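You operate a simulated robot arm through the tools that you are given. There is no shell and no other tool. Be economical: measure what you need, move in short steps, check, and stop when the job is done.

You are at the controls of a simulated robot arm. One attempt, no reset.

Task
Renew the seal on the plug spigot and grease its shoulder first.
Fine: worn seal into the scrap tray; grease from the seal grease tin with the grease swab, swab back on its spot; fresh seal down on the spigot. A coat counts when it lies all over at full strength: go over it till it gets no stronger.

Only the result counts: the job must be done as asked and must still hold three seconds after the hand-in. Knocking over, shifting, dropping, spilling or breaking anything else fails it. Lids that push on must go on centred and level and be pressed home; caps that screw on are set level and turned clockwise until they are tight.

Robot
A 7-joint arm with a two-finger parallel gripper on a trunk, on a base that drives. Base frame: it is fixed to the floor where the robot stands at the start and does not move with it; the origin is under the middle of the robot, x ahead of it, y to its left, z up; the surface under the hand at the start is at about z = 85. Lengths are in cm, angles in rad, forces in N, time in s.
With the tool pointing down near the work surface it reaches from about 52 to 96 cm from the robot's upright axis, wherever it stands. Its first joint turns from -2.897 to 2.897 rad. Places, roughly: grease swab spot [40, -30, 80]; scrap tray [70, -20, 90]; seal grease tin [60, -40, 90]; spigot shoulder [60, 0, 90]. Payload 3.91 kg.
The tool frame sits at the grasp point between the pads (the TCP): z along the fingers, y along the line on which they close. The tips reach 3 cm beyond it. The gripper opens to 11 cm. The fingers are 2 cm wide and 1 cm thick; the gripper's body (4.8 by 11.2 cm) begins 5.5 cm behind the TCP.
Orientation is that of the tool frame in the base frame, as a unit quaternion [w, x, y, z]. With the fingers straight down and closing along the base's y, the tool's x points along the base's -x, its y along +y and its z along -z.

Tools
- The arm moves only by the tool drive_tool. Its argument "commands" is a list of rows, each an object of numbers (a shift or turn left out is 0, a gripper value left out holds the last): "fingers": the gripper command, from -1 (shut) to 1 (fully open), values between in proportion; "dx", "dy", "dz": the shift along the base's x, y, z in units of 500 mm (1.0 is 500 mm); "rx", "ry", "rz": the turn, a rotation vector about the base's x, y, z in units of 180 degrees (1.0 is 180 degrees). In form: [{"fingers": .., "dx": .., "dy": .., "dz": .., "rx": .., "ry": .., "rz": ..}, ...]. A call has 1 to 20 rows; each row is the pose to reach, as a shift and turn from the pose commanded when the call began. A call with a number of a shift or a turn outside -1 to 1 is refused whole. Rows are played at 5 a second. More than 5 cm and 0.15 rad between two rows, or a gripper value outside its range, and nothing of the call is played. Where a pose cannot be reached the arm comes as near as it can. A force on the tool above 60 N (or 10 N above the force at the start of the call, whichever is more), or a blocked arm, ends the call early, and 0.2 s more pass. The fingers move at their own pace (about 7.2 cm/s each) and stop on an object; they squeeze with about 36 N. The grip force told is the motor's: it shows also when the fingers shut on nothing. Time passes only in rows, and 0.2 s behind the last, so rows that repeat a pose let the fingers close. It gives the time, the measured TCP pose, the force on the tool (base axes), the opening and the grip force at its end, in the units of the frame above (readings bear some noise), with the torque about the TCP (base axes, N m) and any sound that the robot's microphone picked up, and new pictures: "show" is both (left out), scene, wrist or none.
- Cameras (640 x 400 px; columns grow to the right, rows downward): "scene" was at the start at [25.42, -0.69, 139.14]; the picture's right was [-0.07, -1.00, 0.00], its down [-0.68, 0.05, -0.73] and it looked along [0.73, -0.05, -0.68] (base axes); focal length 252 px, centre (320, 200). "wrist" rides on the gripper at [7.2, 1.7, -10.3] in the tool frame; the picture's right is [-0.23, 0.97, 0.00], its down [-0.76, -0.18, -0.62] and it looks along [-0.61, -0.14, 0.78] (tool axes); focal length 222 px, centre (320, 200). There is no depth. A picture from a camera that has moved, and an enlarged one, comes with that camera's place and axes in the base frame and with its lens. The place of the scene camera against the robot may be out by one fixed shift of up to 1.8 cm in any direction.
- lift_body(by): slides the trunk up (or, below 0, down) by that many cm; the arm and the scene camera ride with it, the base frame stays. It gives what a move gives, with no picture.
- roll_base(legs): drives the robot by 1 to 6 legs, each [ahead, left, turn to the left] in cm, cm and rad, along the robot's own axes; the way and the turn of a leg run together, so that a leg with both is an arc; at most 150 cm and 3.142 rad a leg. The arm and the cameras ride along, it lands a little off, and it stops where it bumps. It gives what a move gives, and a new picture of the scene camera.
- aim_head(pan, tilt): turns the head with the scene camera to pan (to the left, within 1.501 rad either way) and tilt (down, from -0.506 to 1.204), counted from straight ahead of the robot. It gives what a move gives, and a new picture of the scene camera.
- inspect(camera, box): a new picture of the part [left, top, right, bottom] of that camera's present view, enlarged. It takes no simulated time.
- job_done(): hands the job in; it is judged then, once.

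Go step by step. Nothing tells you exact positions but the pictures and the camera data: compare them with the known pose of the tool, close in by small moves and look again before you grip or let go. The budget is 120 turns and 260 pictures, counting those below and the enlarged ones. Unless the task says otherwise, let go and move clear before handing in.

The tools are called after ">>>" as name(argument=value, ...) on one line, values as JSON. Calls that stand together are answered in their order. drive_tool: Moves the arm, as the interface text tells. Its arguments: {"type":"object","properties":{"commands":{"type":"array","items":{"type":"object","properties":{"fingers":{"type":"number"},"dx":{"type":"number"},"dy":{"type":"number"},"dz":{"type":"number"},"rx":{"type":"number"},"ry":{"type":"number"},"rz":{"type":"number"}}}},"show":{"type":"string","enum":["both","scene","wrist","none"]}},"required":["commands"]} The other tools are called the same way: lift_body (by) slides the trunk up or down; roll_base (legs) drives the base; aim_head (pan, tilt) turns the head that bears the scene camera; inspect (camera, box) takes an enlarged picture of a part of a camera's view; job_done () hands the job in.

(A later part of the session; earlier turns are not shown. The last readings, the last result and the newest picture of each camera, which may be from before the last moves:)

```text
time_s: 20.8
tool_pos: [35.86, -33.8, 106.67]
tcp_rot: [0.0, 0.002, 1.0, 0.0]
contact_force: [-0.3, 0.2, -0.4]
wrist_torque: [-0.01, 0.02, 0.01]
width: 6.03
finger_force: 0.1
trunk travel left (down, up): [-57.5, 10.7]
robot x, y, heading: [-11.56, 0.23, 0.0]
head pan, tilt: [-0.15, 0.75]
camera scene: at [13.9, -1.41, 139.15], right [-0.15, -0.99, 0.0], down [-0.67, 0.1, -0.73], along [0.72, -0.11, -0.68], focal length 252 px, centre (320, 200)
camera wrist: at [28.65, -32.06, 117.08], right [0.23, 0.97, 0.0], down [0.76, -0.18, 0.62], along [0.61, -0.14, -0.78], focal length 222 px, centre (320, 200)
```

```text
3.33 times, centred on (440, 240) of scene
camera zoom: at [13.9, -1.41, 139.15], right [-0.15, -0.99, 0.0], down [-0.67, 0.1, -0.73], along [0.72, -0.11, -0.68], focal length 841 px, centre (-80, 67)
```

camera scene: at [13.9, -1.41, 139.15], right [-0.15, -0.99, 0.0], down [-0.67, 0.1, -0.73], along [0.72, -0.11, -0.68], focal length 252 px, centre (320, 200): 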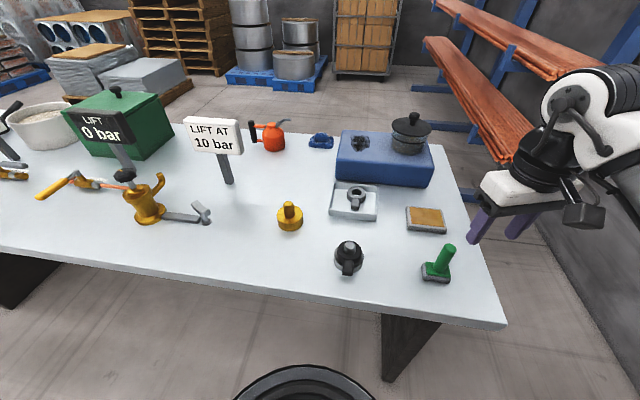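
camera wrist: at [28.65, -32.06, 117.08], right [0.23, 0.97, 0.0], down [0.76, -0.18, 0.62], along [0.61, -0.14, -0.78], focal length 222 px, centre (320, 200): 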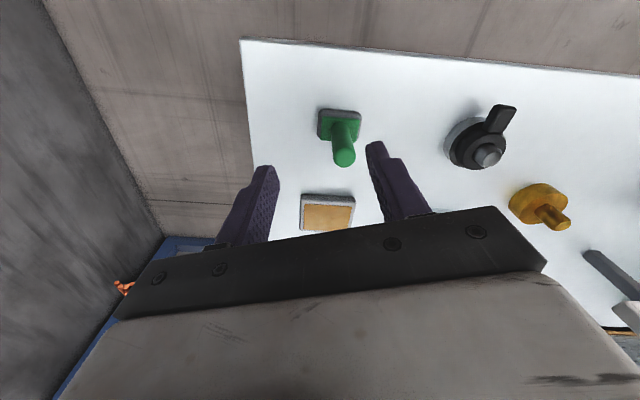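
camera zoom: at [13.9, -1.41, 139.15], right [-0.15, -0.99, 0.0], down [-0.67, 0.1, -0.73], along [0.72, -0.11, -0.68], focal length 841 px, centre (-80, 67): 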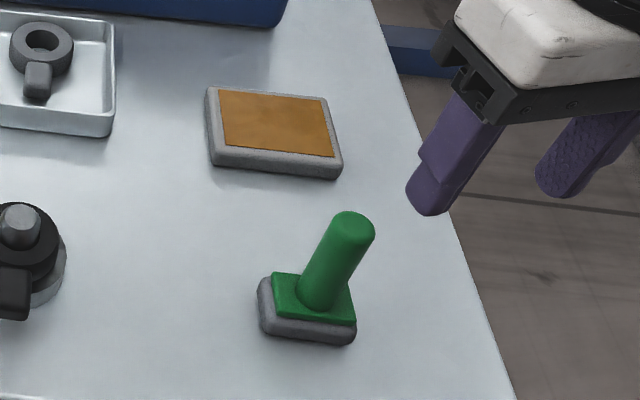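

Handle axis at (40.35, -32.0), top z≈96. I come over it, descend to TCP z≈93, and grip.

>>> drive_tool(commands=[{"dx": 0.05, "dy": 0.02}, {"dx": 0.089, "dy": 0.036}, {"dx": 0.089, "dy": 0.036, "dz": -0.08}, {"dx": 0.089, "dy": 0.036, "dz": -0.16}, {"dx": 0.089, "dy": 0.036, "dz": -0.22}, {"dx": 0.089, "dy": 0.036, "dz": -0.273}, {"dx": 0.089, "dy": 0.036, "dz": -0.273}])

>>> inspect(camera="wrist", box=[200, 60, 440, 210])

>>> inspect(camera="scene", box=[380, 200, 500, 300])

```text
time_s: 22.4
tool_pos: [40.33, -31.97, 92.57]
tcp_rot: [0.0, 0.002, 1.0, 0.0]
contact_force: [0.3, 0.6, 0.3]
wrist_torque: [0.01, -0.01, 0.01]
width: 6.06
finger_force: 0.1
trunk travel left (down, up): [-57.5, 10.7]
robot x, y, heading: [-11.37, -0.11, -0.004]
head pan, tilt: [-0.15, 0.75]
camera scene: at [13.89, -1.41, 139.15], right [-0.15, -0.99, 0.0], down [-0.67, 0.1, -0.73], along [0.72, -0.11, -0.68], focal length 252 px, centre (320, 200)
camera wrist: at [33.15, -30.13, 103.1], right [0.23, 0.97, 0.0], down [0.76, -0.18, 0.62], along [0.61, -0.14, -0.78], focal length 222 px, centre (320, 200)
```

scene: 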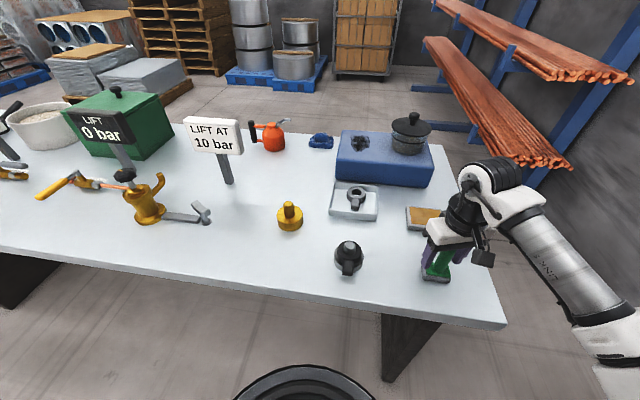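
wrist: 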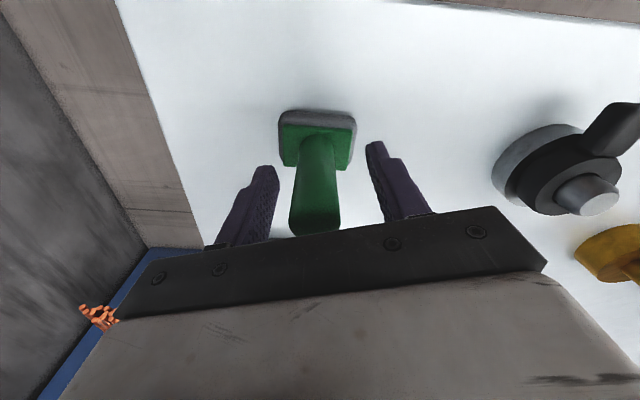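

```text
2.67 times, centred on (320, 135) of wrist
camera zoom: at [33.15, -30.13, 103.1], right [0.23, 0.97, 0.0], down [0.76, -0.18, 0.62], along [0.61, -0.14, -0.78], focal length 592 px, centre (320, 373)
```

zoom: 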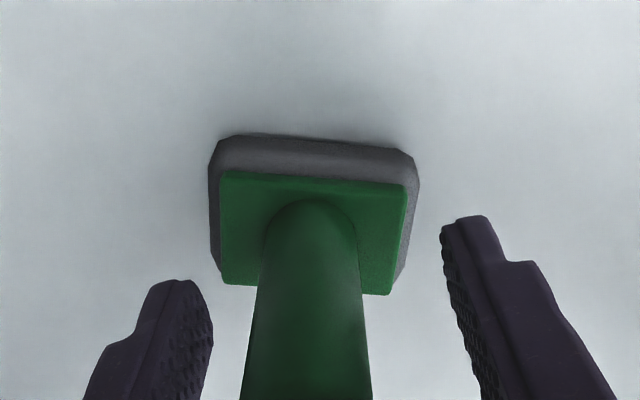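

```text
4.00 times, centred on (440, 250) of scene
camera zoom: at [13.89, -1.41, 139.15], right [-0.15, -0.99, 0.0], down [-0.67, 0.1, -0.73], along [0.72, -0.11, -0.68], focal length 1009 px, centre (-160, 0)
```

zoom: 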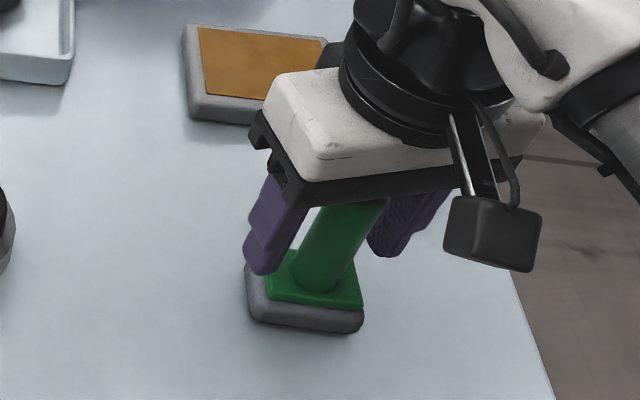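

Well centred. I close on the handle and lift a little to check.

>>> drive_tool(commands=[{"fingers": -0.4}, {"fingers": -1}, {"fingers": -1}, {"fingers": -1}, {"dz": 0.02, "fingers": -1}, {"dz": 0.06, "fingers": -1}, {"dz": 0.12, "fingers": -1}, {"dz": 0.12, "fingers": -1}])

>>> inspect(camera="wrist", box=[200, 60, 440, 210])

>>> inspect(camera="scene", box=[340, 150, 500, 300])

```text
time_s: 24.2
tool_pos: [40.21, -31.91, 98.55]
tcp_rot: [0.0, 0.002, 1.0, 0.0]
contact_force: [-0.8, -0.3, -1.1]
wrist_torque: [0.03, 0.02, 0.0]
width: 2.28
finger_force: 35.9
trunk travel left (down, up): [-57.5, 10.7]
robot x, y, heading: [-11.41, -0.35, -0.002]
head pan, tilt: [-0.15, 0.75]
camera scene: at [13.9, -1.42, 139.15], right [-0.15, -0.99, 0.0], down [-0.67, 0.1, -0.73], along [0.72, -0.11, -0.68], focal length 252 px, centre (320, 200)
camera wrist: at [33.04, -30.31, 109.0], right [0.23, 0.97, 0.0], down [0.76, -0.18, 0.62], along [0.61, -0.14, -0.78], focal length 222 px, centre (320, 200)
```

scene: 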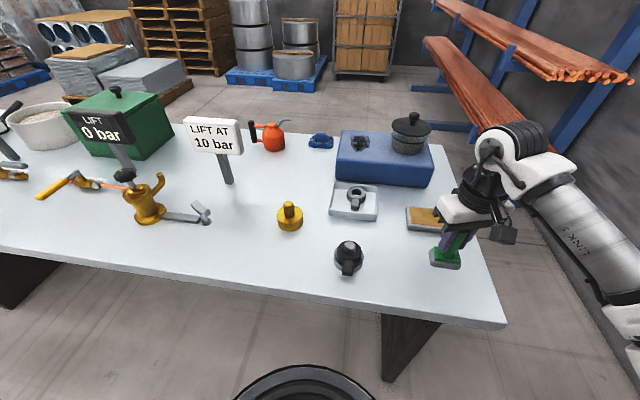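
wrist: 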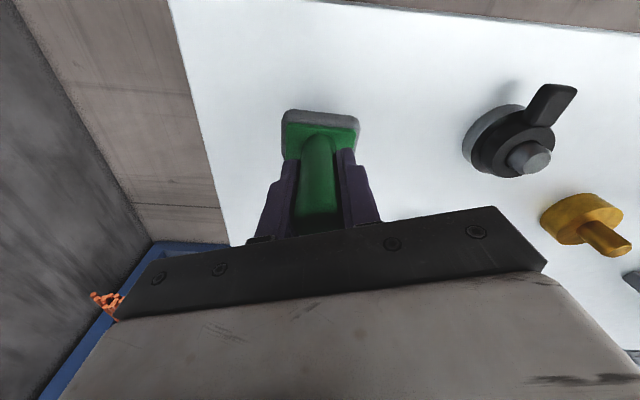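

```text
2.67 times, centred on (320, 135) of wrist
camera zoom: at [33.04, -30.31, 109.0], right [0.23, 0.97, 0.0], down [0.76, -0.18, 0.62], along [0.61, -0.14, -0.78], focal length 592 px, centre (320, 373)
```

zoom: 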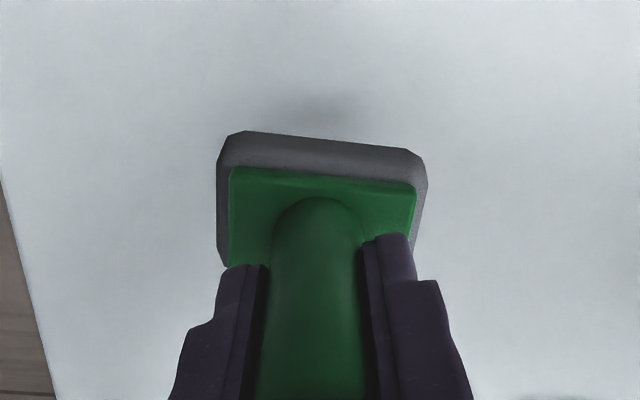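

```text
2.67 times, centred on (420, 225) of scene
camera zoom: at [13.9, -1.42, 139.15], right [-0.15, -0.99, 0.0], down [-0.67, 0.1, -0.73], along [0.72, -0.11, -0.68], focal length 673 px, centre (53, 133)
```

zoom: 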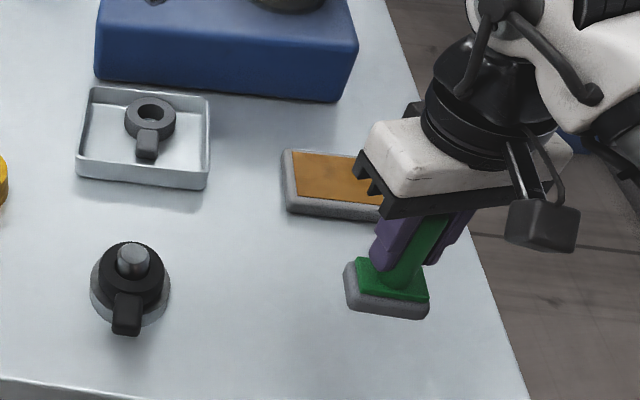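

Swab is held (home TCP pose 40.33, -31.97, 92.57). The tin's grease centre is about (56.2, -36.9); I move over it and lower.

>>> drive_tool(commands=[{"dx": 0.08, "dy": -0.025}, {"dx": 0.16, "dy": -0.05}, {"dx": 0.24, "dy": -0.075}, {"dx": 0.32, "dy": -0.1}, {"dx": 0.32, "dy": -0.1}, {"dx": 0.32, "dy": -0.1, "dz": -0.03}, {"dx": 0.32, "dy": -0.1, "dz": -0.06}, {"dx": 0.32, "dy": -0.1, "dz": -0.06}])

>>> inspect(camera="wrist", box=[200, 60, 440, 210])

>>> inspect(camera="scene", box=[380, 160, 480, 260])

```text
time_s: 26.0
tool_pos: [52.16, -35.2, 99.92]
tcp_rot: [-0.001, 0.008, 1.0, 0.001]
contact_force: [0.7, 0.2, -1.5]
wrist_torque: [0.01, 0.02, 0.02]
width: 2.27
finger_force: 35.9
out of reach, approached as far as the arm can: row 3, 4, 5, 6, 7, 8
trunk travel left (down, up): [-57.5, 10.7]
robot x, y, heading: [-11.49, -0.35, -0.003]
head pan, tilt: [-0.15, 0.75]
camera scene: at [13.88, -1.41, 139.15], right [-0.15, -0.99, 0.0], down [-0.67, 0.1, -0.73], along [0.72, -0.11, -0.68], focal length 252 px, centre (320, 200)
camera wrist: at [44.97, -33.39, 110.36], right [0.24, 0.97, 0.0], down [0.76, -0.19, 0.62], along [0.6, -0.15, -0.78], focal length 222 px, centre (320, 200)
```

scene: 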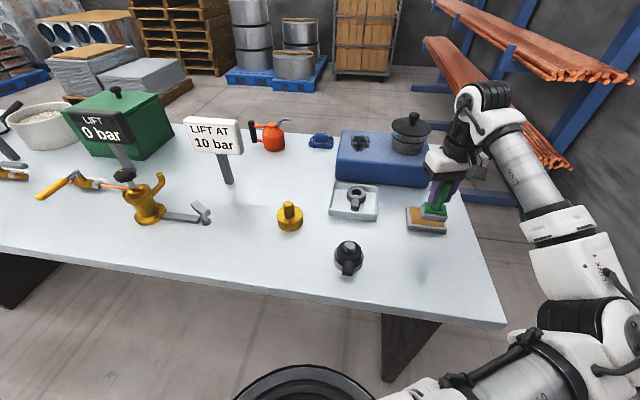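
wrist: 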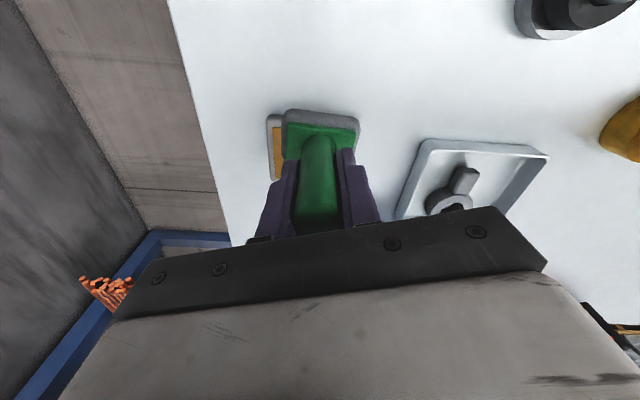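

```text
2.67 times, centred on (320, 135) of wrist
camera zoom: at [44.97, -33.39, 110.36], right [0.24, 0.97, 0.0], down [0.76, -0.19, 0.62], along [0.6, -0.15, -0.78], focal length 592 px, centre (320, 373)
```

zoom: 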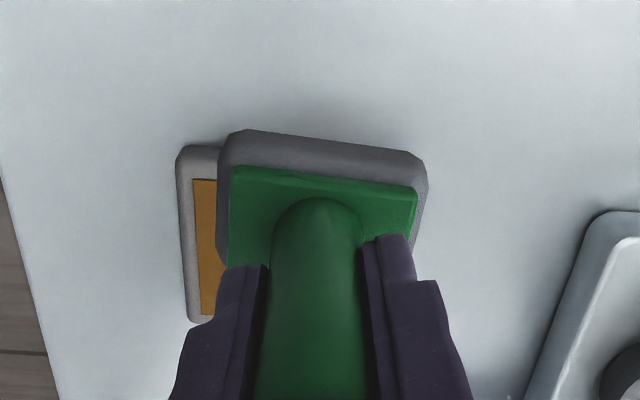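

```text
4.00 times, centred on (430, 210) of scene
camera zoom: at [13.88, -1.41, 139.15], right [-0.15, -0.99, 0.0], down [-0.67, 0.1, -0.73], along [0.72, -0.11, -0.68], focal length 1009 px, centre (-120, 160)
```

zoom: 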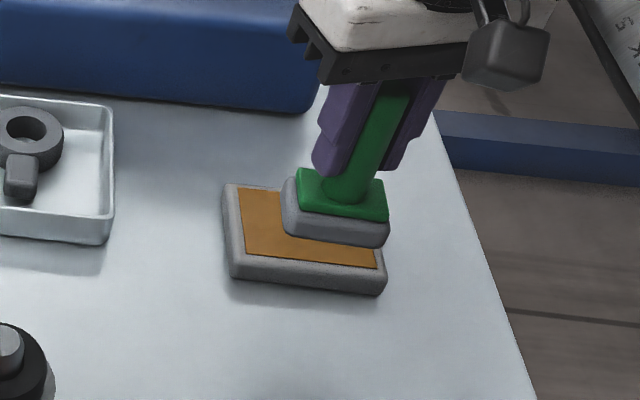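

The arm came short of the tin (a joint-limit posture). I try a small move with a yaw toward the arm's own azimuth to free it.

>>> drive_tool(commands=[{"dz": 0.04, "rz": -0.02}, {"dz": 0.08, "rz": -0.05}, {"dz": 0.08, "rz": -0.09}, {"dz": 0.08, "rz": -0.12}, {"dz": 0.08, "rz": -0.12}])

```text
time_s: 27.2
tool_pos: [52.07, -35.24, 103.4]
tcp_rot: [0.0, 0.189, 0.982, 0.0]
contact_force: [-0.1, -0.5, -0.8]
wrist_torque: [0.0, -0.01, -0.02]
width: 2.25
finger_force: 35.9
trunk travel left (down, up): [-57.5, 10.7]
robot x, y, heading: [-11.74, -0.14, -0.003]
head pan, tilt: [-0.15, 0.75]
camera scene: at [13.9, -1.42, 139.15], right [-0.15, -0.99, 0.0], down [-0.67, 0.1, -0.73], along [0.72, -0.11, -0.68], focal length 252 px, centre (320, 200)
camera wrist: at [45.99, -30.98, 113.85], right [0.57, 0.82, 0.0], down [0.64, -0.45, 0.62], along [0.51, -0.36, -0.78], focal length 222 px, centre (320, 200)
```

scene: 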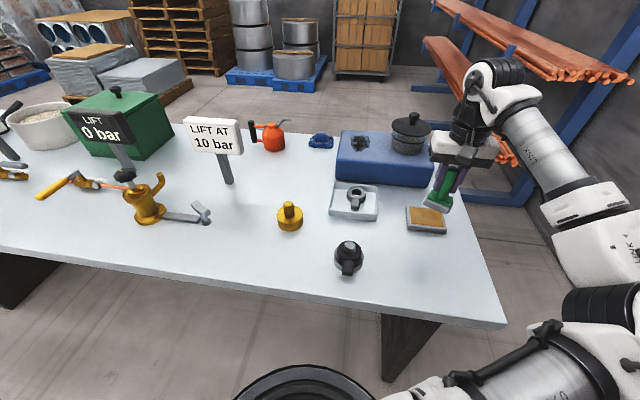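
wrist: 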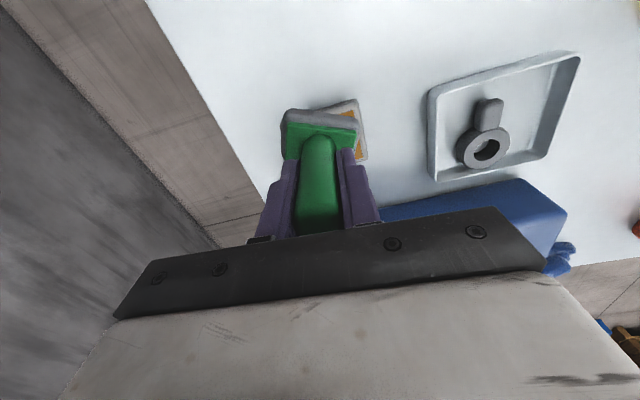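

That freed it. Now advance to above the tin.

>>> drive_tool(commands=[{"dx": 0.03, "dy": -0.01}, {"dx": 0.06, "dy": -0.03}, {"dx": 0.083, "dy": -0.035}, {"dx": 0.083, "dy": -0.035, "dz": -0.05}, {"dx": 0.083, "dy": -0.035, "dz": -0.1}, {"dx": 0.083, "dy": -0.035, "dz": -0.13}, {"dx": 0.083, "dy": -0.035, "dz": -0.13}])

>>> inspect(camera="wrist", box=[200, 60, 440, 210])

>>> inspect(camera="scene", box=[380, 160, 480, 260])

```text
time_s: 28.8
tool_pos: [56.18, -37.06, 96.93]
tcp_rot: [0.0, 0.189, 0.982, 0.001]
contact_force: [0.1, -0.3, -1.0]
wrist_torque: [0.01, 0.03, 0.03]
width: 2.25
finger_force: 36.0
trunk travel left (down, up): [-57.5, 10.7]
robot x, y, heading: [-11.54, -0.05, -0.003]
head pan, tilt: [-0.15, 0.75]
camera scene: at [13.89, -1.42, 139.15], right [-0.15, -0.99, 0.0], down [-0.67, 0.1, -0.73], along [0.72, -0.11, -0.68], focal length 252 px, centre (320, 200)
camera wrist: at [50.19, -32.84, 107.29], right [0.57, 0.82, 0.0], down [0.64, -0.45, 0.62], along [0.51, -0.36, -0.78], focal length 222 px, centre (320, 200)
```

scene: 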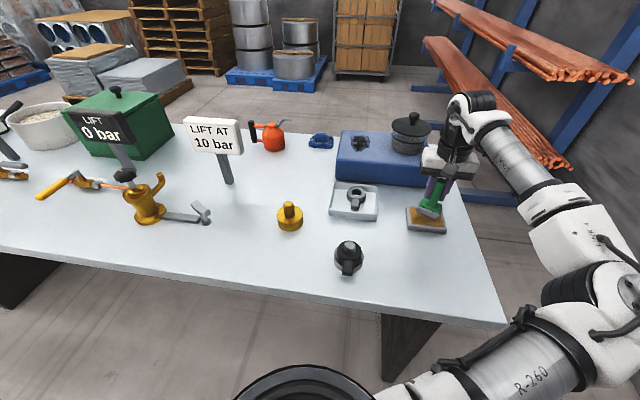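
wrist: 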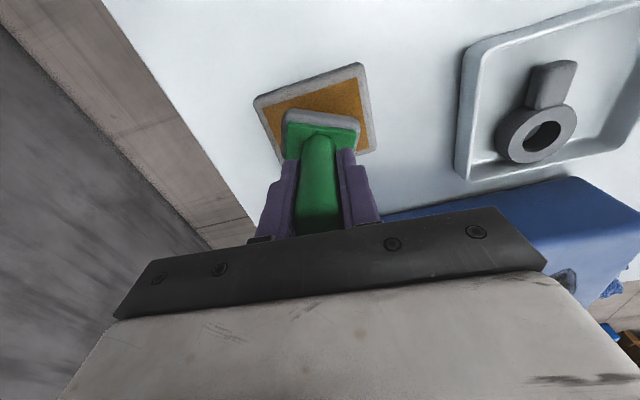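

```text
2.67 times, centred on (320, 135) of wrist
camera zoom: at [50.19, -32.84, 107.29], right [0.57, 0.82, 0.0], down [0.64, -0.45, 0.62], along [0.51, -0.36, -0.78], focal length 592 px, centre (320, 373)
```

zoom: 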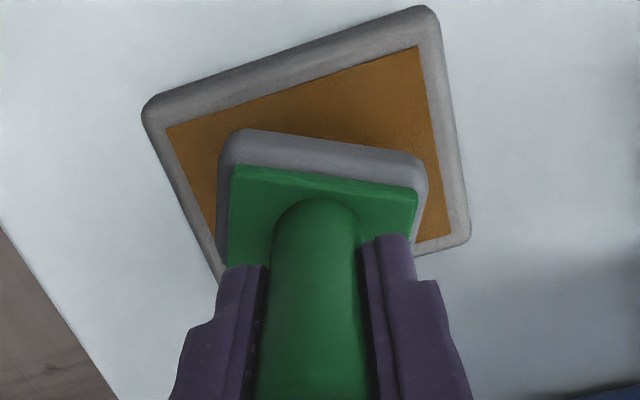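

```text
4.00 times, centred on (430, 210) of scene
camera zoom: at [13.89, -1.42, 139.15], right [-0.15, -0.99, 0.0], down [-0.67, 0.1, -0.73], along [0.72, -0.11, -0.68], focal length 1009 px, centre (-120, 160)
```

zoom: 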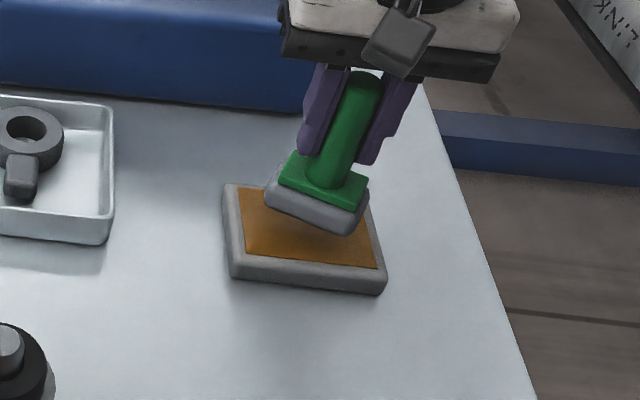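

Well over the grease. I lower gently in stages watching the force.

>>> drive_tool(commands=[{"dz": -0.015}, {"dz": -0.03}, {"dz": -0.036}, {"dz": -0.04}], show="none")

>>> inspect(camera="scene", box=[380, 160, 480, 260])

```text
time_s: 29.8
tool_pos: [56.19, -37.12, 94.81]
tcp_rot: [0.0, 0.188, 0.982, 0.0]
contact_force: [0.5, 0.6, -1.2]
wrist_torque: [0.01, -0.01, -0.01]
width: 2.27
finger_force: 35.9
trunk travel left (down, up): [-57.5, 10.7]
robot x, y, heading: [-11.62, 0.09, -0.008]
head pan, tilt: [-0.15, 0.75]
```

```text
4.00 times, centred on (430, 210) of scene
camera zoom: at [13.9, -1.42, 139.15], right [-0.15, -0.99, 0.0], down [-0.67, 0.1, -0.73], along [0.72, -0.11, -0.68], focal length 1009 px, centre (-120, 160)
```

zoom: 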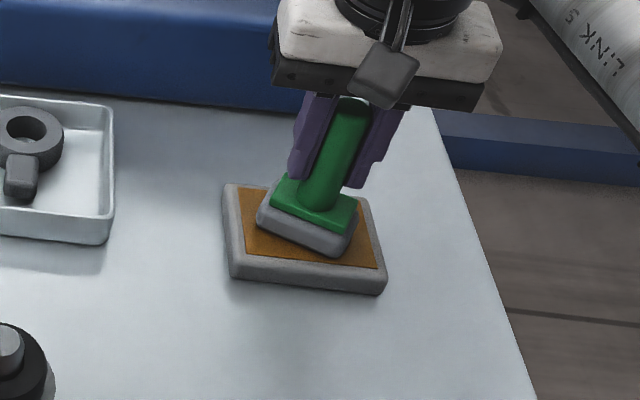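

>>> drive_tool(commands=[{"dz": -0.004}, {"dz": -0.008}, {"dz": -0.012}, {"dz": -0.015}], show="none")

```text
time_s: 30.8
tool_pos: [56.11, -37.09, 94.44]
tcp_rot: [0.003, 0.189, 0.982, 0.0]
contact_force: [5.2, -5.4, 28.9]
wrist_torque: [-0.17, 0.07, 0.12]
width: 2.31
finger_force: 35.6
trunk travel left (down, up): [-57.5, 10.7]
robot x, y, heading: [-11.49, -0.09, -0.001]
head pan, tilt: [-0.15, 0.75]
```

Contact on the grease (surface at ~86.9). I ease to light pressure, hold, then lift.

>>> drive_tool(commands=[{"dz": 0.004}, {"dz": 0.004}, {"dz": 0.004, "dx": 0.004}, {"dz": 0.004, "dx": -0.004}, {"dz": 0.004, "dy": 0.004}, {"dz": 0.004, "dy": -0.004}, {"dz": 0.004}, {"dz": 0.03}, {"dz": 0.1}, {"dz": 0.16}, {"dz": 0.16}])

>>> inspect(camera="scene", box=[380, 160, 480, 260])

>>> inspect(camera="scene", box=[260, 180, 320, 240])

```text
time_s: 33.2
tool_pos: [55.94, -37.25, 102.02]
tcp_rot: [0.0, 0.189, 0.982, 0.0]
contact_force: [0.1, 0.1, -0.7]
wrist_torque: [-0.01, 0.0, 0.01]
width: 2.27
finger_force: 35.9
trunk travel left (down, up): [-57.5, 10.7]
robot x, y, heading: [-11.4, 0.42, 0.003]
head pan, tilt: [-0.15, 0.75]
camera scene: at [13.91, -1.42, 139.14], right [-0.15, -0.99, 0.0], down [-0.67, 0.1, -0.73], along [0.72, -0.11, -0.68], focal length 252 px, centre (320, 200)
camera wrist: at [49.95, -32.86, 112.46], right [0.57, 0.82, 0.0], down [0.64, -0.45, 0.62], along [0.51, -0.36, -0.78], focal length 222 px, centre (320, 200)
```

scene: 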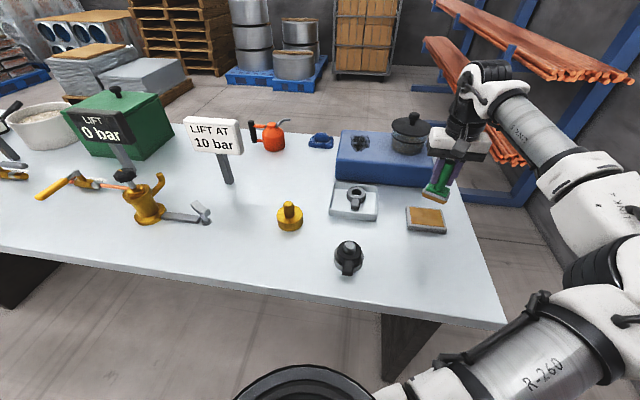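
wrist: 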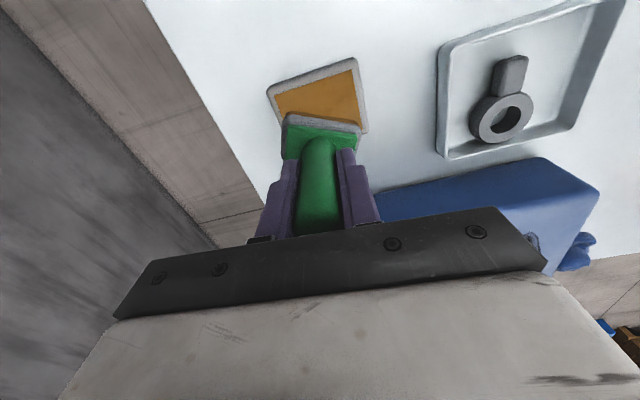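

```text
4.00 times, centred on (430, 210) of scene
camera zoom: at [13.91, -1.42, 139.14], right [-0.15, -0.99, 0.0], down [-0.67, 0.1, -0.73], along [0.72, -0.11, -0.68], focal length 1009 px, centre (-120, 160)
```

zoom: 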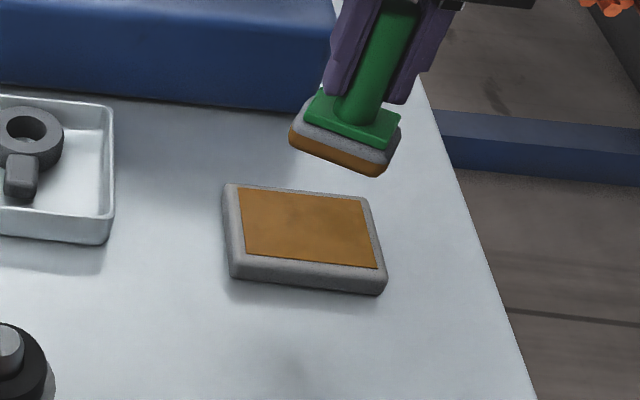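

```text
6.67 times, centred on (290, 210) of scene
camera zoom: at [13.91, -1.42, 139.14], right [-0.15, -0.99, 0.0], down [-0.67, 0.1, -0.73], along [0.72, -0.11, -0.68], focal length 1682 px, centre (520, 133)
```

zoom: 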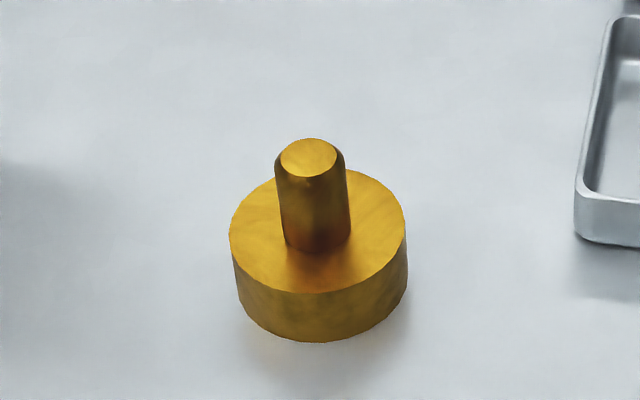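

The swab pad is loaded and the tin did not move. The shoulder: drum top z≈88, radius ≈3.7, pin radius ≈1.5; the pad is about 5.3×4.1, yawed −20° from the tool. I carry it to the near side of the spigot, squaring it up.

>>> drive_tool(commands=[{"dx": 0.004, "dy": 0.082, "rz": 0.026}, {"dx": 0.008, "dy": 0.164, "rz": 0.052}, {"dx": 0.012, "dy": 0.246, "rz": 0.078}, {"dx": 0.016, "dy": 0.328, "rz": 0.104}, {"dx": 0.02, "dy": 0.41, "rz": 0.13}, {"dx": 0.024, "dy": 0.492, "rz": 0.156}, {"dx": 0.028, "dy": 0.574, "rz": 0.182}, {"dx": 0.033, "dy": 0.656, "rz": 0.208}, {"dx": 0.038, "dy": 0.738, "rz": 0.233}, {"dx": 0.038, "dy": 0.738, "dz": -0.02, "rz": 0.233}, {"dx": 0.038, "dy": 0.738, "dz": -0.04, "rz": 0.233}, {"dx": 0.038, "dy": 0.738, "dz": -0.04, "rz": 0.233}])

>>> inspect(camera="wrist", box=[200, 60, 440, 210])

>>> inspect(camera="scene", box=[240, 160, 340, 250])

```text
time_s: 35.8
tool_pos: [58.18, 0.0, 100.3]
tcp_rot: [0.0, -0.175, 0.984, 0.0]
contact_force: [-0.3, 0.3, -1.1]
wrist_torque: [0.02, -0.02, 0.01]
width: 2.28
finger_force: 35.9
trunk travel left (down, up): [-57.5, 10.7]
robot x, y, heading: [-11.5, 0.27, 0.001]
head pan, tilt: [-0.15, 0.75]
camera scene: at [13.89, -1.41, 139.15], right [-0.15, -0.99, 0.0], down [-0.67, 0.1, -0.73], along [0.72, -0.11, -0.68], focal length 252 px, centre (320, 200)
camera wrist: at [50.86, -0.87, 110.68], right [-0.12, 0.99, 0.0], down [0.78, 0.1, 0.62], along [0.62, 0.08, -0.78], focal length 222 px, centre (320, 200)
```

scene: 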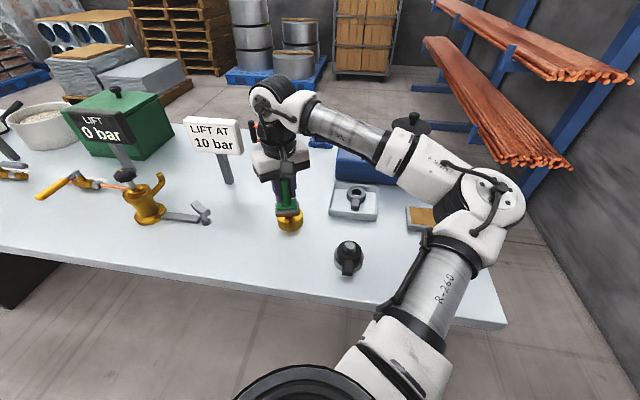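
wrist: 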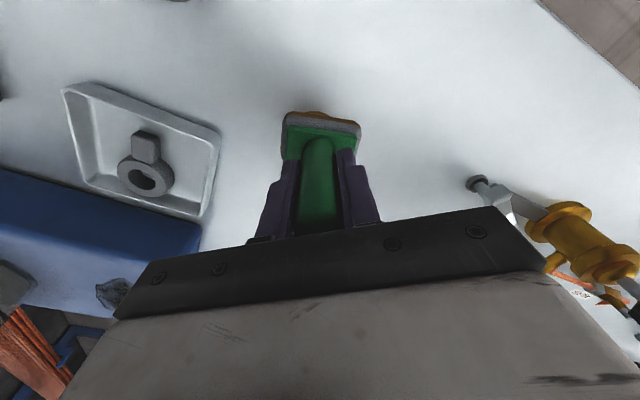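

```text
2.67 times, centred on (320, 135) of wrist
camera zoom: at [50.86, -0.87, 110.68], right [-0.12, 0.99, 0.0], down [0.78, 0.1, 0.62], along [0.62, 0.08, -0.78], focal length 592 px, centre (320, 373)
```

zoom: 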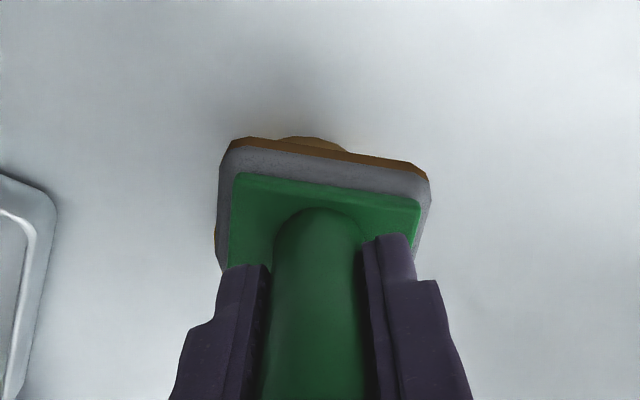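

```text
4.44 times, centred on (290, 205) of scene
camera zoom: at [13.89, -1.41, 139.15], right [-0.15, -0.99, 0.0], down [-0.67, 0.1, -0.73], along [0.72, -0.11, -0.68], focal length 1121 px, centre (453, 178)
```

zoom: 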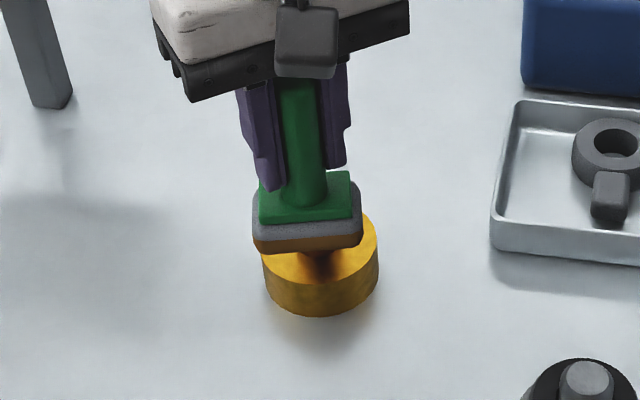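

The pad is squared and near side. I lower to just above the shoulder, slightly backed off, then look.

>>> drive_tool(commands=[{"dx": -0.008, "dy": -0.004}, {"dx": -0.008, "dy": -0.004, "dz": -0.04}, {"dx": -0.008, "dy": -0.004, "dz": -0.07}, {"dx": -0.008, "dy": -0.004, "dz": -0.085}, {"dx": -0.008, "dy": -0.004, "dz": -0.085}], show="none")

>>> inspect(camera="scene", box=[260, 180, 320, 240])

>>> inspect(camera="wrist", box=[240, 80, 400, 200])

```text
time_s: 37.0
tool_pos: [57.7, -0.33, 96.07]
tcp_rot: [0.0, -0.175, 0.985, 0.0]
contact_force: [-0.6, -0.9, -1.3]
wrist_torque: [0.04, 0.02, 0.01]
width: 2.28
finger_force: 36.1
trunk travel left (down, up): [-57.5, 10.7]
robot x, y, heading: [-11.62, -0.45, -0.001]
head pan, tilt: [-0.15, 0.75]
```

```text
6.67 times, centred on (290, 210) of scene
camera zoom: at [13.9, -1.41, 139.15], right [-0.15, -0.99, 0.0], down [-0.67, 0.1, -0.73], along [0.72, -0.11, -0.68], focal length 1682 px, centre (520, 133)
```

zoom: 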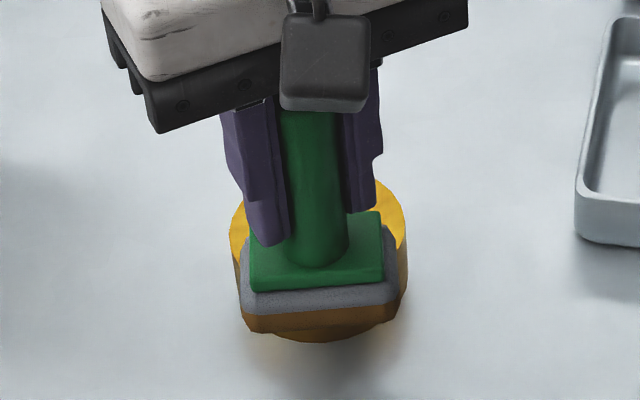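

```text
3.33 times, centred on (320, 140) of wrist
camera zoom: at [50.46, -1.16, 106.38], right [-0.12, 0.99, 0.0], down [0.78, 0.1, 0.62], along [0.62, 0.08, -0.78], focal length 740 px, centre (320, 400)
```

zoom: 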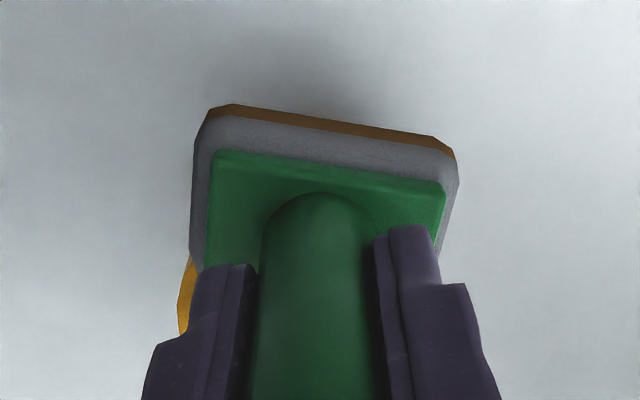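

The pad looks a bit bigger (≈6×4.8) and its centre a bit beyond the TCP. I press down lightly here and slide toward the pin in small steps, reading the force.

>>> drive_tool(commands=[{"dz": -0.006}, {"dz": -0.01}, {"dz": -0.013}, {"dz": -0.013}], show="none")

```text
time_s: 38.0
tool_pos: [57.66, -0.33, 95.45]
tcp_rot: [0.0, -0.174, 0.985, 0.0]
contact_force: [-0.2, -1.8, 8.5]
wrist_torque: [-0.18, -0.12, -0.03]
width: 2.29
finger_force: 36.0
trunk travel left (down, up): [-57.5, 10.7]
robot x, y, heading: [-11.37, 0.01, -0.005]
head pan, tilt: [-0.15, 0.75]
```

>>> drive_tool(commands=[{"dx": 0.002}, {"dx": 0.004}, {"dx": 0.006}, {"dx": 0.008}, {"dx": 0.01}], show="none")

>>> inspect(camera="scene", box=[260, 180, 320, 240])

```text
time_s: 39.2
tool_pos: [58.07, -0.28, 95.38]
tcp_rot: [0.001, -0.176, 0.984, 0.0]
contact_force: [-10.9, 2.8, 13.1]
wrist_torque: [0.06, 0.63, -0.1]
width: 2.27
finger_force: 36.3
trunk travel left (down, up): [-57.5, 10.7]
robot x, y, heading: [-11.37, 0.01, -0.002]
head pan, tilt: [-0.15, 0.75]
```

```text
6.67 times, centred on (290, 210) of scene
camera zoom: at [13.69, -1.37, 139.2], right [-0.15, -0.99, 0.0], down [-0.67, 0.1, -0.73], along [0.72, -0.11, -0.68], focal length 1682 px, centre (520, 133)
```

zoom: 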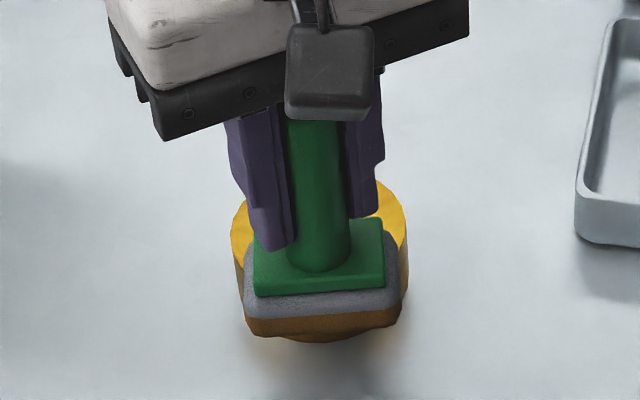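

The pad edge seems to have met the pin (−11 N). I ease back a hair, sweep ±1 cm sideways, then lift away to inspect the coat.

>>> drive_tool(commands=[{"dx": -0.002}, {"dx": -0.002, "dy": 0.01}, {"dx": -0.002, "dy": 0.02}, {"dx": -0.002, "dy": 0.01}, {"dx": -0.002, "dy": 0.0}, {"dx": -0.002, "dy": -0.01}, {"dx": -0.002, "dy": -0.02}, {"dx": -0.002, "dy": -0.01}, {"dx": -0.002}, {"dx": -0.01, "dz": 0.03}, {"dx": -0.06, "dz": 0.1}, {"dx": -0.14, "dz": 0.14}, {"dx": -0.2, "dz": 0.16}], show="none")

>>> inspect(camera="scene", box=[260, 180, 320, 240])

>>> inspect(camera="wrist", box=[200, 60, 440, 210])

```text
time_s: 42.0
tool_pos: [47.82, -0.46, 103.19]
tcp_rot: [0.0, -0.175, 0.984, 0.0]
contact_force: [-0.2, 0.1, -1.0]
wrist_torque: [0.01, 0.02, -0.01]
width: 2.29
finger_force: 35.8
trunk travel left (down, up): [-57.5, 10.7]
robot x, y, heading: [-11.23, 0.01, -0.007]
head pan, tilt: [-0.15, 0.75]
```

```text
6.67 times, centred on (290, 210) of scene
camera zoom: at [13.88, -1.4, 139.15], right [-0.15, -0.99, 0.0], down [-0.67, 0.1, -0.73], along [0.72, -0.11, -0.68], focal length 1682 px, centre (520, 133)
```

zoom: 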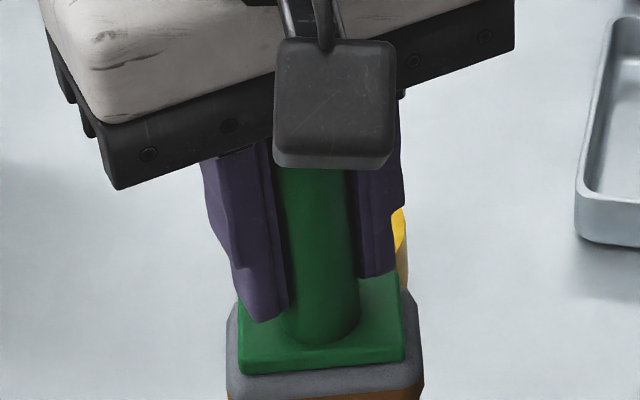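

```text
2.67 times, centred on (320, 135) of wrist
camera zoom: at [40.54, -1.24, 113.65], right [-0.12, 0.99, 0.0], down [0.78, 0.1, 0.62], along [0.62, 0.08, -0.78], focal length 592 px, centre (320, 373)
```

zoom: 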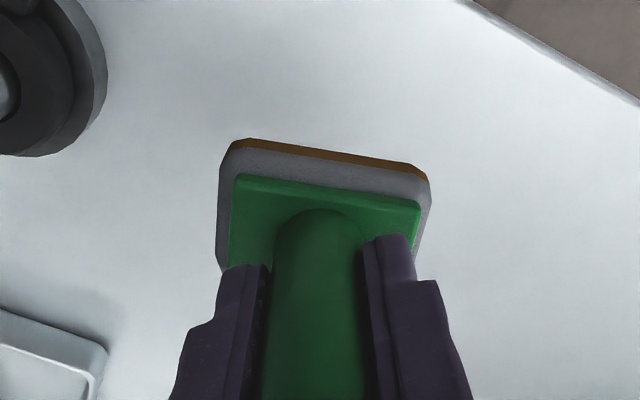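

I shift the tool to the side to see the shoulder.

>>> drive_tool(commands=[{"dy": 0.08}, {"dy": 0.16, "dx": 0.02}, {"dy": 0.2, "dx": 0.06}, {"dy": 0.2, "dx": 0.06}], show="none")

>>> inspect(camera="scene", box=[260, 180, 320, 240])

```text
time_s: 43.0
tool_pos: [51.02, 9.67, 103.08]
tcp_rot: [-0.001, -0.174, 0.985, 0.0]
contact_force: [0.4, -0.3, -1.7]
wrist_torque: [-0.02, 0.0, 0.02]
width: 2.26
finger_force: 36.0
trunk travel left (down, up): [-57.5, 10.7]
robot x, y, heading: [-11.54, -0.03, -0.008]
head pan, tilt: [-0.15, 0.75]
```

```text
6.67 times, centred on (290, 210) of scene
camera zoom: at [13.88, -1.42, 139.15], right [-0.15, -0.99, 0.0], down [-0.67, 0.1, -0.73], along [0.72, -0.11, -0.68], focal length 1682 px, centre (520, 133)
```

zoom: 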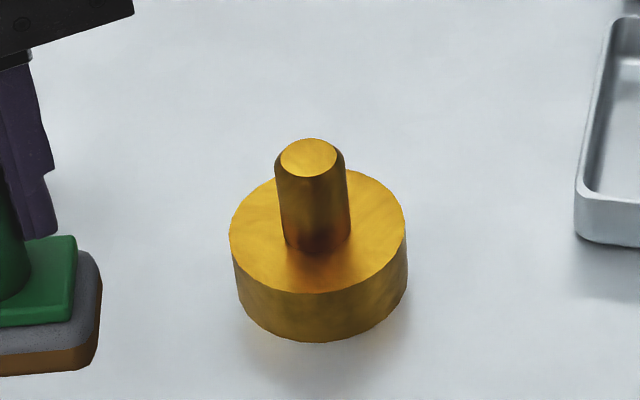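

>>> inspect(camera="scene", box=[278, 200, 302, 218])

```text
16.00 times, centred on (290, 209) of scene
camera zoom: at [13.88, -1.42, 139.15], right [-0.15, -0.99, 0.0], down [-0.67, 0.1, -0.73], along [0.72, -0.11, -0.68], focal length 4036 px, centre (800, 56)
```

zoom: 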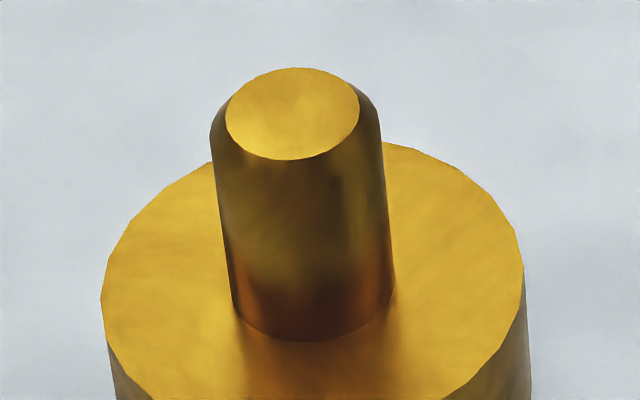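

No visible coat yet. I go back and press harder (~20–25 N) with more strokes on the near side.

>>> drive_tool(commands=[{"dy": -0.08}, {"dy": -0.16, "dx": 0.03}, {"dy": -0.2, "dx": 0.1}, {"dy": -0.2, "dx": 0.134, "dz": -0.04}, {"dy": -0.2, "dx": 0.134, "dz": -0.1}, {"dy": -0.2, "dx": 0.134, "dz": -0.14}, {"dy": -0.2, "dx": 0.134, "dz": -0.155}, {"dy": -0.2, "dx": 0.134, "dz": -0.159}, {"dy": -0.2, "dx": 0.134, "dz": -0.159}], show="none")

```text
time_s: 45.0
tool_pos: [57.73, -0.46, 95.31]
tcp_rot: [0.001, -0.176, 0.984, 0.0]
contact_force: [4.7, 1.8, 10.6]
wrist_torque: [0.04, -0.39, 0.03]
width: 2.31
finger_force: 35.9
trunk travel left (down, up): [-57.5, 10.7]
robot x, y, heading: [-11.29, -0.07, 0.002]
head pan, tilt: [-0.15, 0.75]
```

>>> drive_tool(commands=[{"dz": -0.004}, {"dz": -0.004, "dy": 0.015}, {"dz": -0.004, "dy": 0.03}, {"dz": -0.004, "dy": 0.015}, {"dz": -0.004, "dy": 0.0}, {"dz": -0.004, "dy": -0.015}, {"dz": -0.004, "dy": -0.03}, {"dz": -0.004, "dy": -0.015}, {"dz": -0.004}, {"dz": -0.004, "dy": 0.015}, {"dz": -0.004, "dy": 0.03}, {"dz": -0.004, "dy": 0.0}, {"dz": -0.004, "dy": -0.03}, {"dz": -0.004, "dy": 0.0}], show="none")

>>> drive_tool(commands=[{"dz": 0.02, "dx": -0.01}, {"dz": 0.09, "dx": -0.06}, {"dz": 0.15, "dx": -0.1, "dy": 0.06}, {"dz": 0.15, "dx": -0.1, "dy": 0.14}, {"dz": 0.15, "dx": -0.1, "dy": 0.22}, {"dz": 0.15, "dx": -0.1, "dy": 0.22}], show="none")

>>> inspect(camera="scene", box=[260, 180, 320, 240])

```text
time_s: 48.0
tool_pos: [57.86, -1.05, 95.31]
tcp_rot: [0.001, -0.172, 0.985, -0.003]
contact_force: [-2.5, -16.6, 21.1]
wrist_torque: [-0.84, -0.16, -0.15]
width: 2.25
finger_force: 36.2
trunk travel left (down, up): [-57.5, 10.7]
robot x, y, heading: [-11.57, -0.45, -0.007]
head pan, tilt: [-0.15, 0.75]
```

```text
time_s: 49.4
tool_pos: [52.88, 10.45, 102.48]
tcp_rot: [0.0, -0.176, 0.984, 0.0]
contact_force: [-0.4, 0.1, -0.7]
wrist_torque: [0.01, -0.03, 0.01]
width: 2.27
finger_force: 35.9
trunk travel left (down, up): [-57.5, 10.7]
robot x, y, heading: [-11.38, -0.07, -0.002]
head pan, tilt: [-0.15, 0.75]
```

```text
6.67 times, centred on (290, 210) of scene
camera zoom: at [13.89, -1.43, 139.15], right [-0.15, -0.99, 0.0], down [-0.67, 0.1, -0.73], along [0.72, -0.11, -0.68], focal length 1682 px, centre (520, 133)
```

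zoom: 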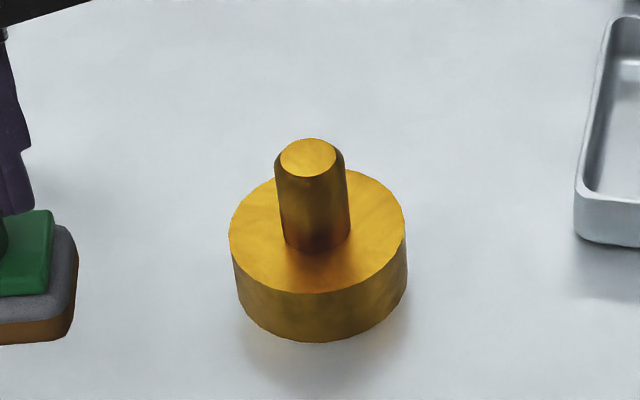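

>>> inspect(camera="scene", box=[276, 198, 304, 222])

>>> inspect(camera="wrist", box=[0, 60, 320, 260])

```text
16.00 times, centred on (290, 210) of scene
camera zoom: at [13.89, -1.43, 139.15], right [-0.15, -0.99, 0.0], down [-0.67, 0.1, -0.73], along [0.72, -0.11, -0.68], focal length 4036 px, centre (800, 40)
```

zoom: 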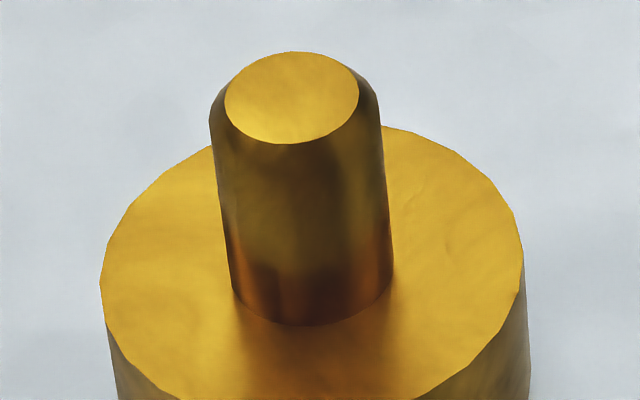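

```text
2.00 times, centred on (160, 160) of wrist
camera zoom: at [45.53, 9.66, 112.92], right [-0.12, 0.99, 0.0], down [0.78, 0.1, 0.62], along [0.62, 0.08, -0.78], focal length 444 px, centre (640, 280)
```

zoom: 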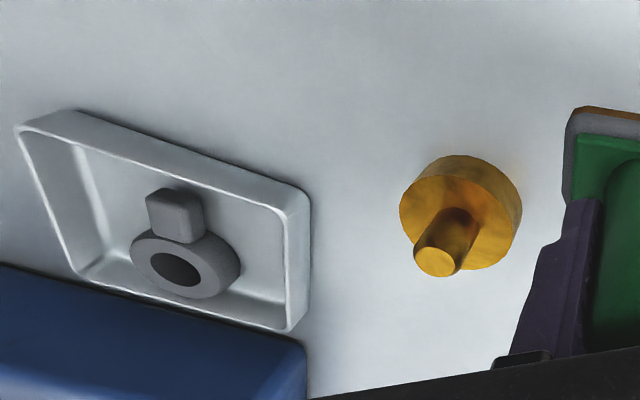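

>>> inspect(camera="wrist", box=[190, 130, 270, 205])

```text
5.33 times, centred on (230, 168) of wrist
camera zoom: at [45.53, 9.66, 112.92], right [-0.12, 0.99, 0.0], down [0.78, 0.1, 0.62], along [0.62, 0.08, -0.78], focal length 1185 px, centre (800, 373)
```

zoom: 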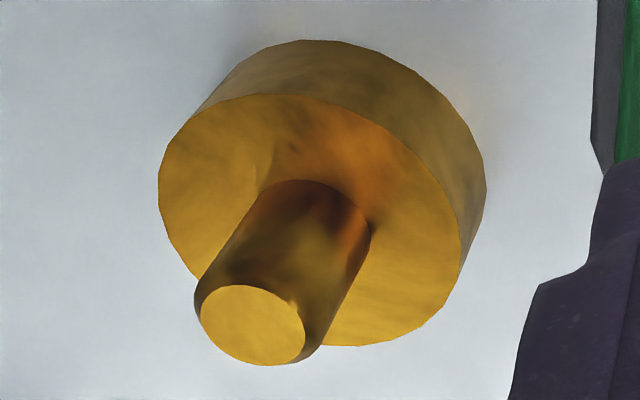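

I can't clearly see grease; the amber spot seems to be the pin's reflection. I test on the +y side (clearly visible to the scene camera) with many slow strokes.

>>> drive_tool(commands=[{"dx": 0.08, "dy": -0.03}, {"dx": 0.16, "dy": -0.07}, {"dx": 0.174, "dy": -0.105}, {"dx": 0.174, "dy": -0.105, "dz": -0.06}, {"dx": 0.174, "dy": -0.105, "dz": -0.11}, {"dx": 0.174, "dy": -0.105, "dz": -0.138}, {"dx": 0.174, "dy": -0.105, "dz": -0.143}, {"dx": 0.174, "dy": -0.105, "dz": -0.146}], show="none")

>>> inspect(camera="scene", box=[260, 180, 320, 240])

```text
time_s: 51.2
tool_pos: [61.52, 5.14, 95.38]
tcp_rot: [-0.001, -0.176, 0.984, 0.0]
contact_force: [0.8, 0.6, 2.6]
wrist_torque: [-0.15, -0.05, 0.03]
width: 2.27
finger_force: 35.8
trunk travel left (down, up): [-57.5, 10.7]
robot x, y, heading: [-11.38, -0.08, -0.002]
head pan, tilt: [-0.15, 0.75]
```

```text
6.67 times, centred on (290, 210) of scene
camera zoom: at [13.87, -1.41, 139.16], right [-0.15, -0.99, 0.0], down [-0.67, 0.1, -0.73], along [0.72, -0.11, -0.68], focal length 1682 px, centre (520, 133)
```

zoom: 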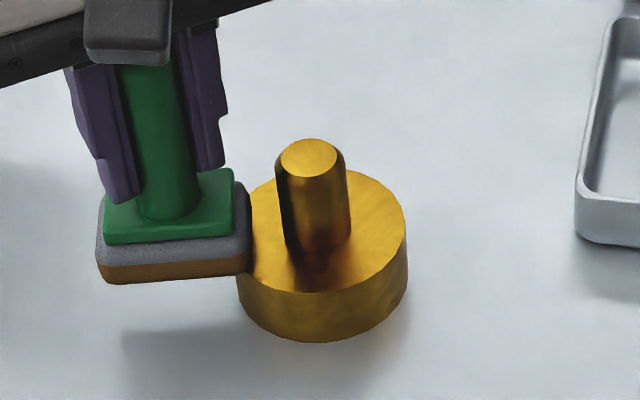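

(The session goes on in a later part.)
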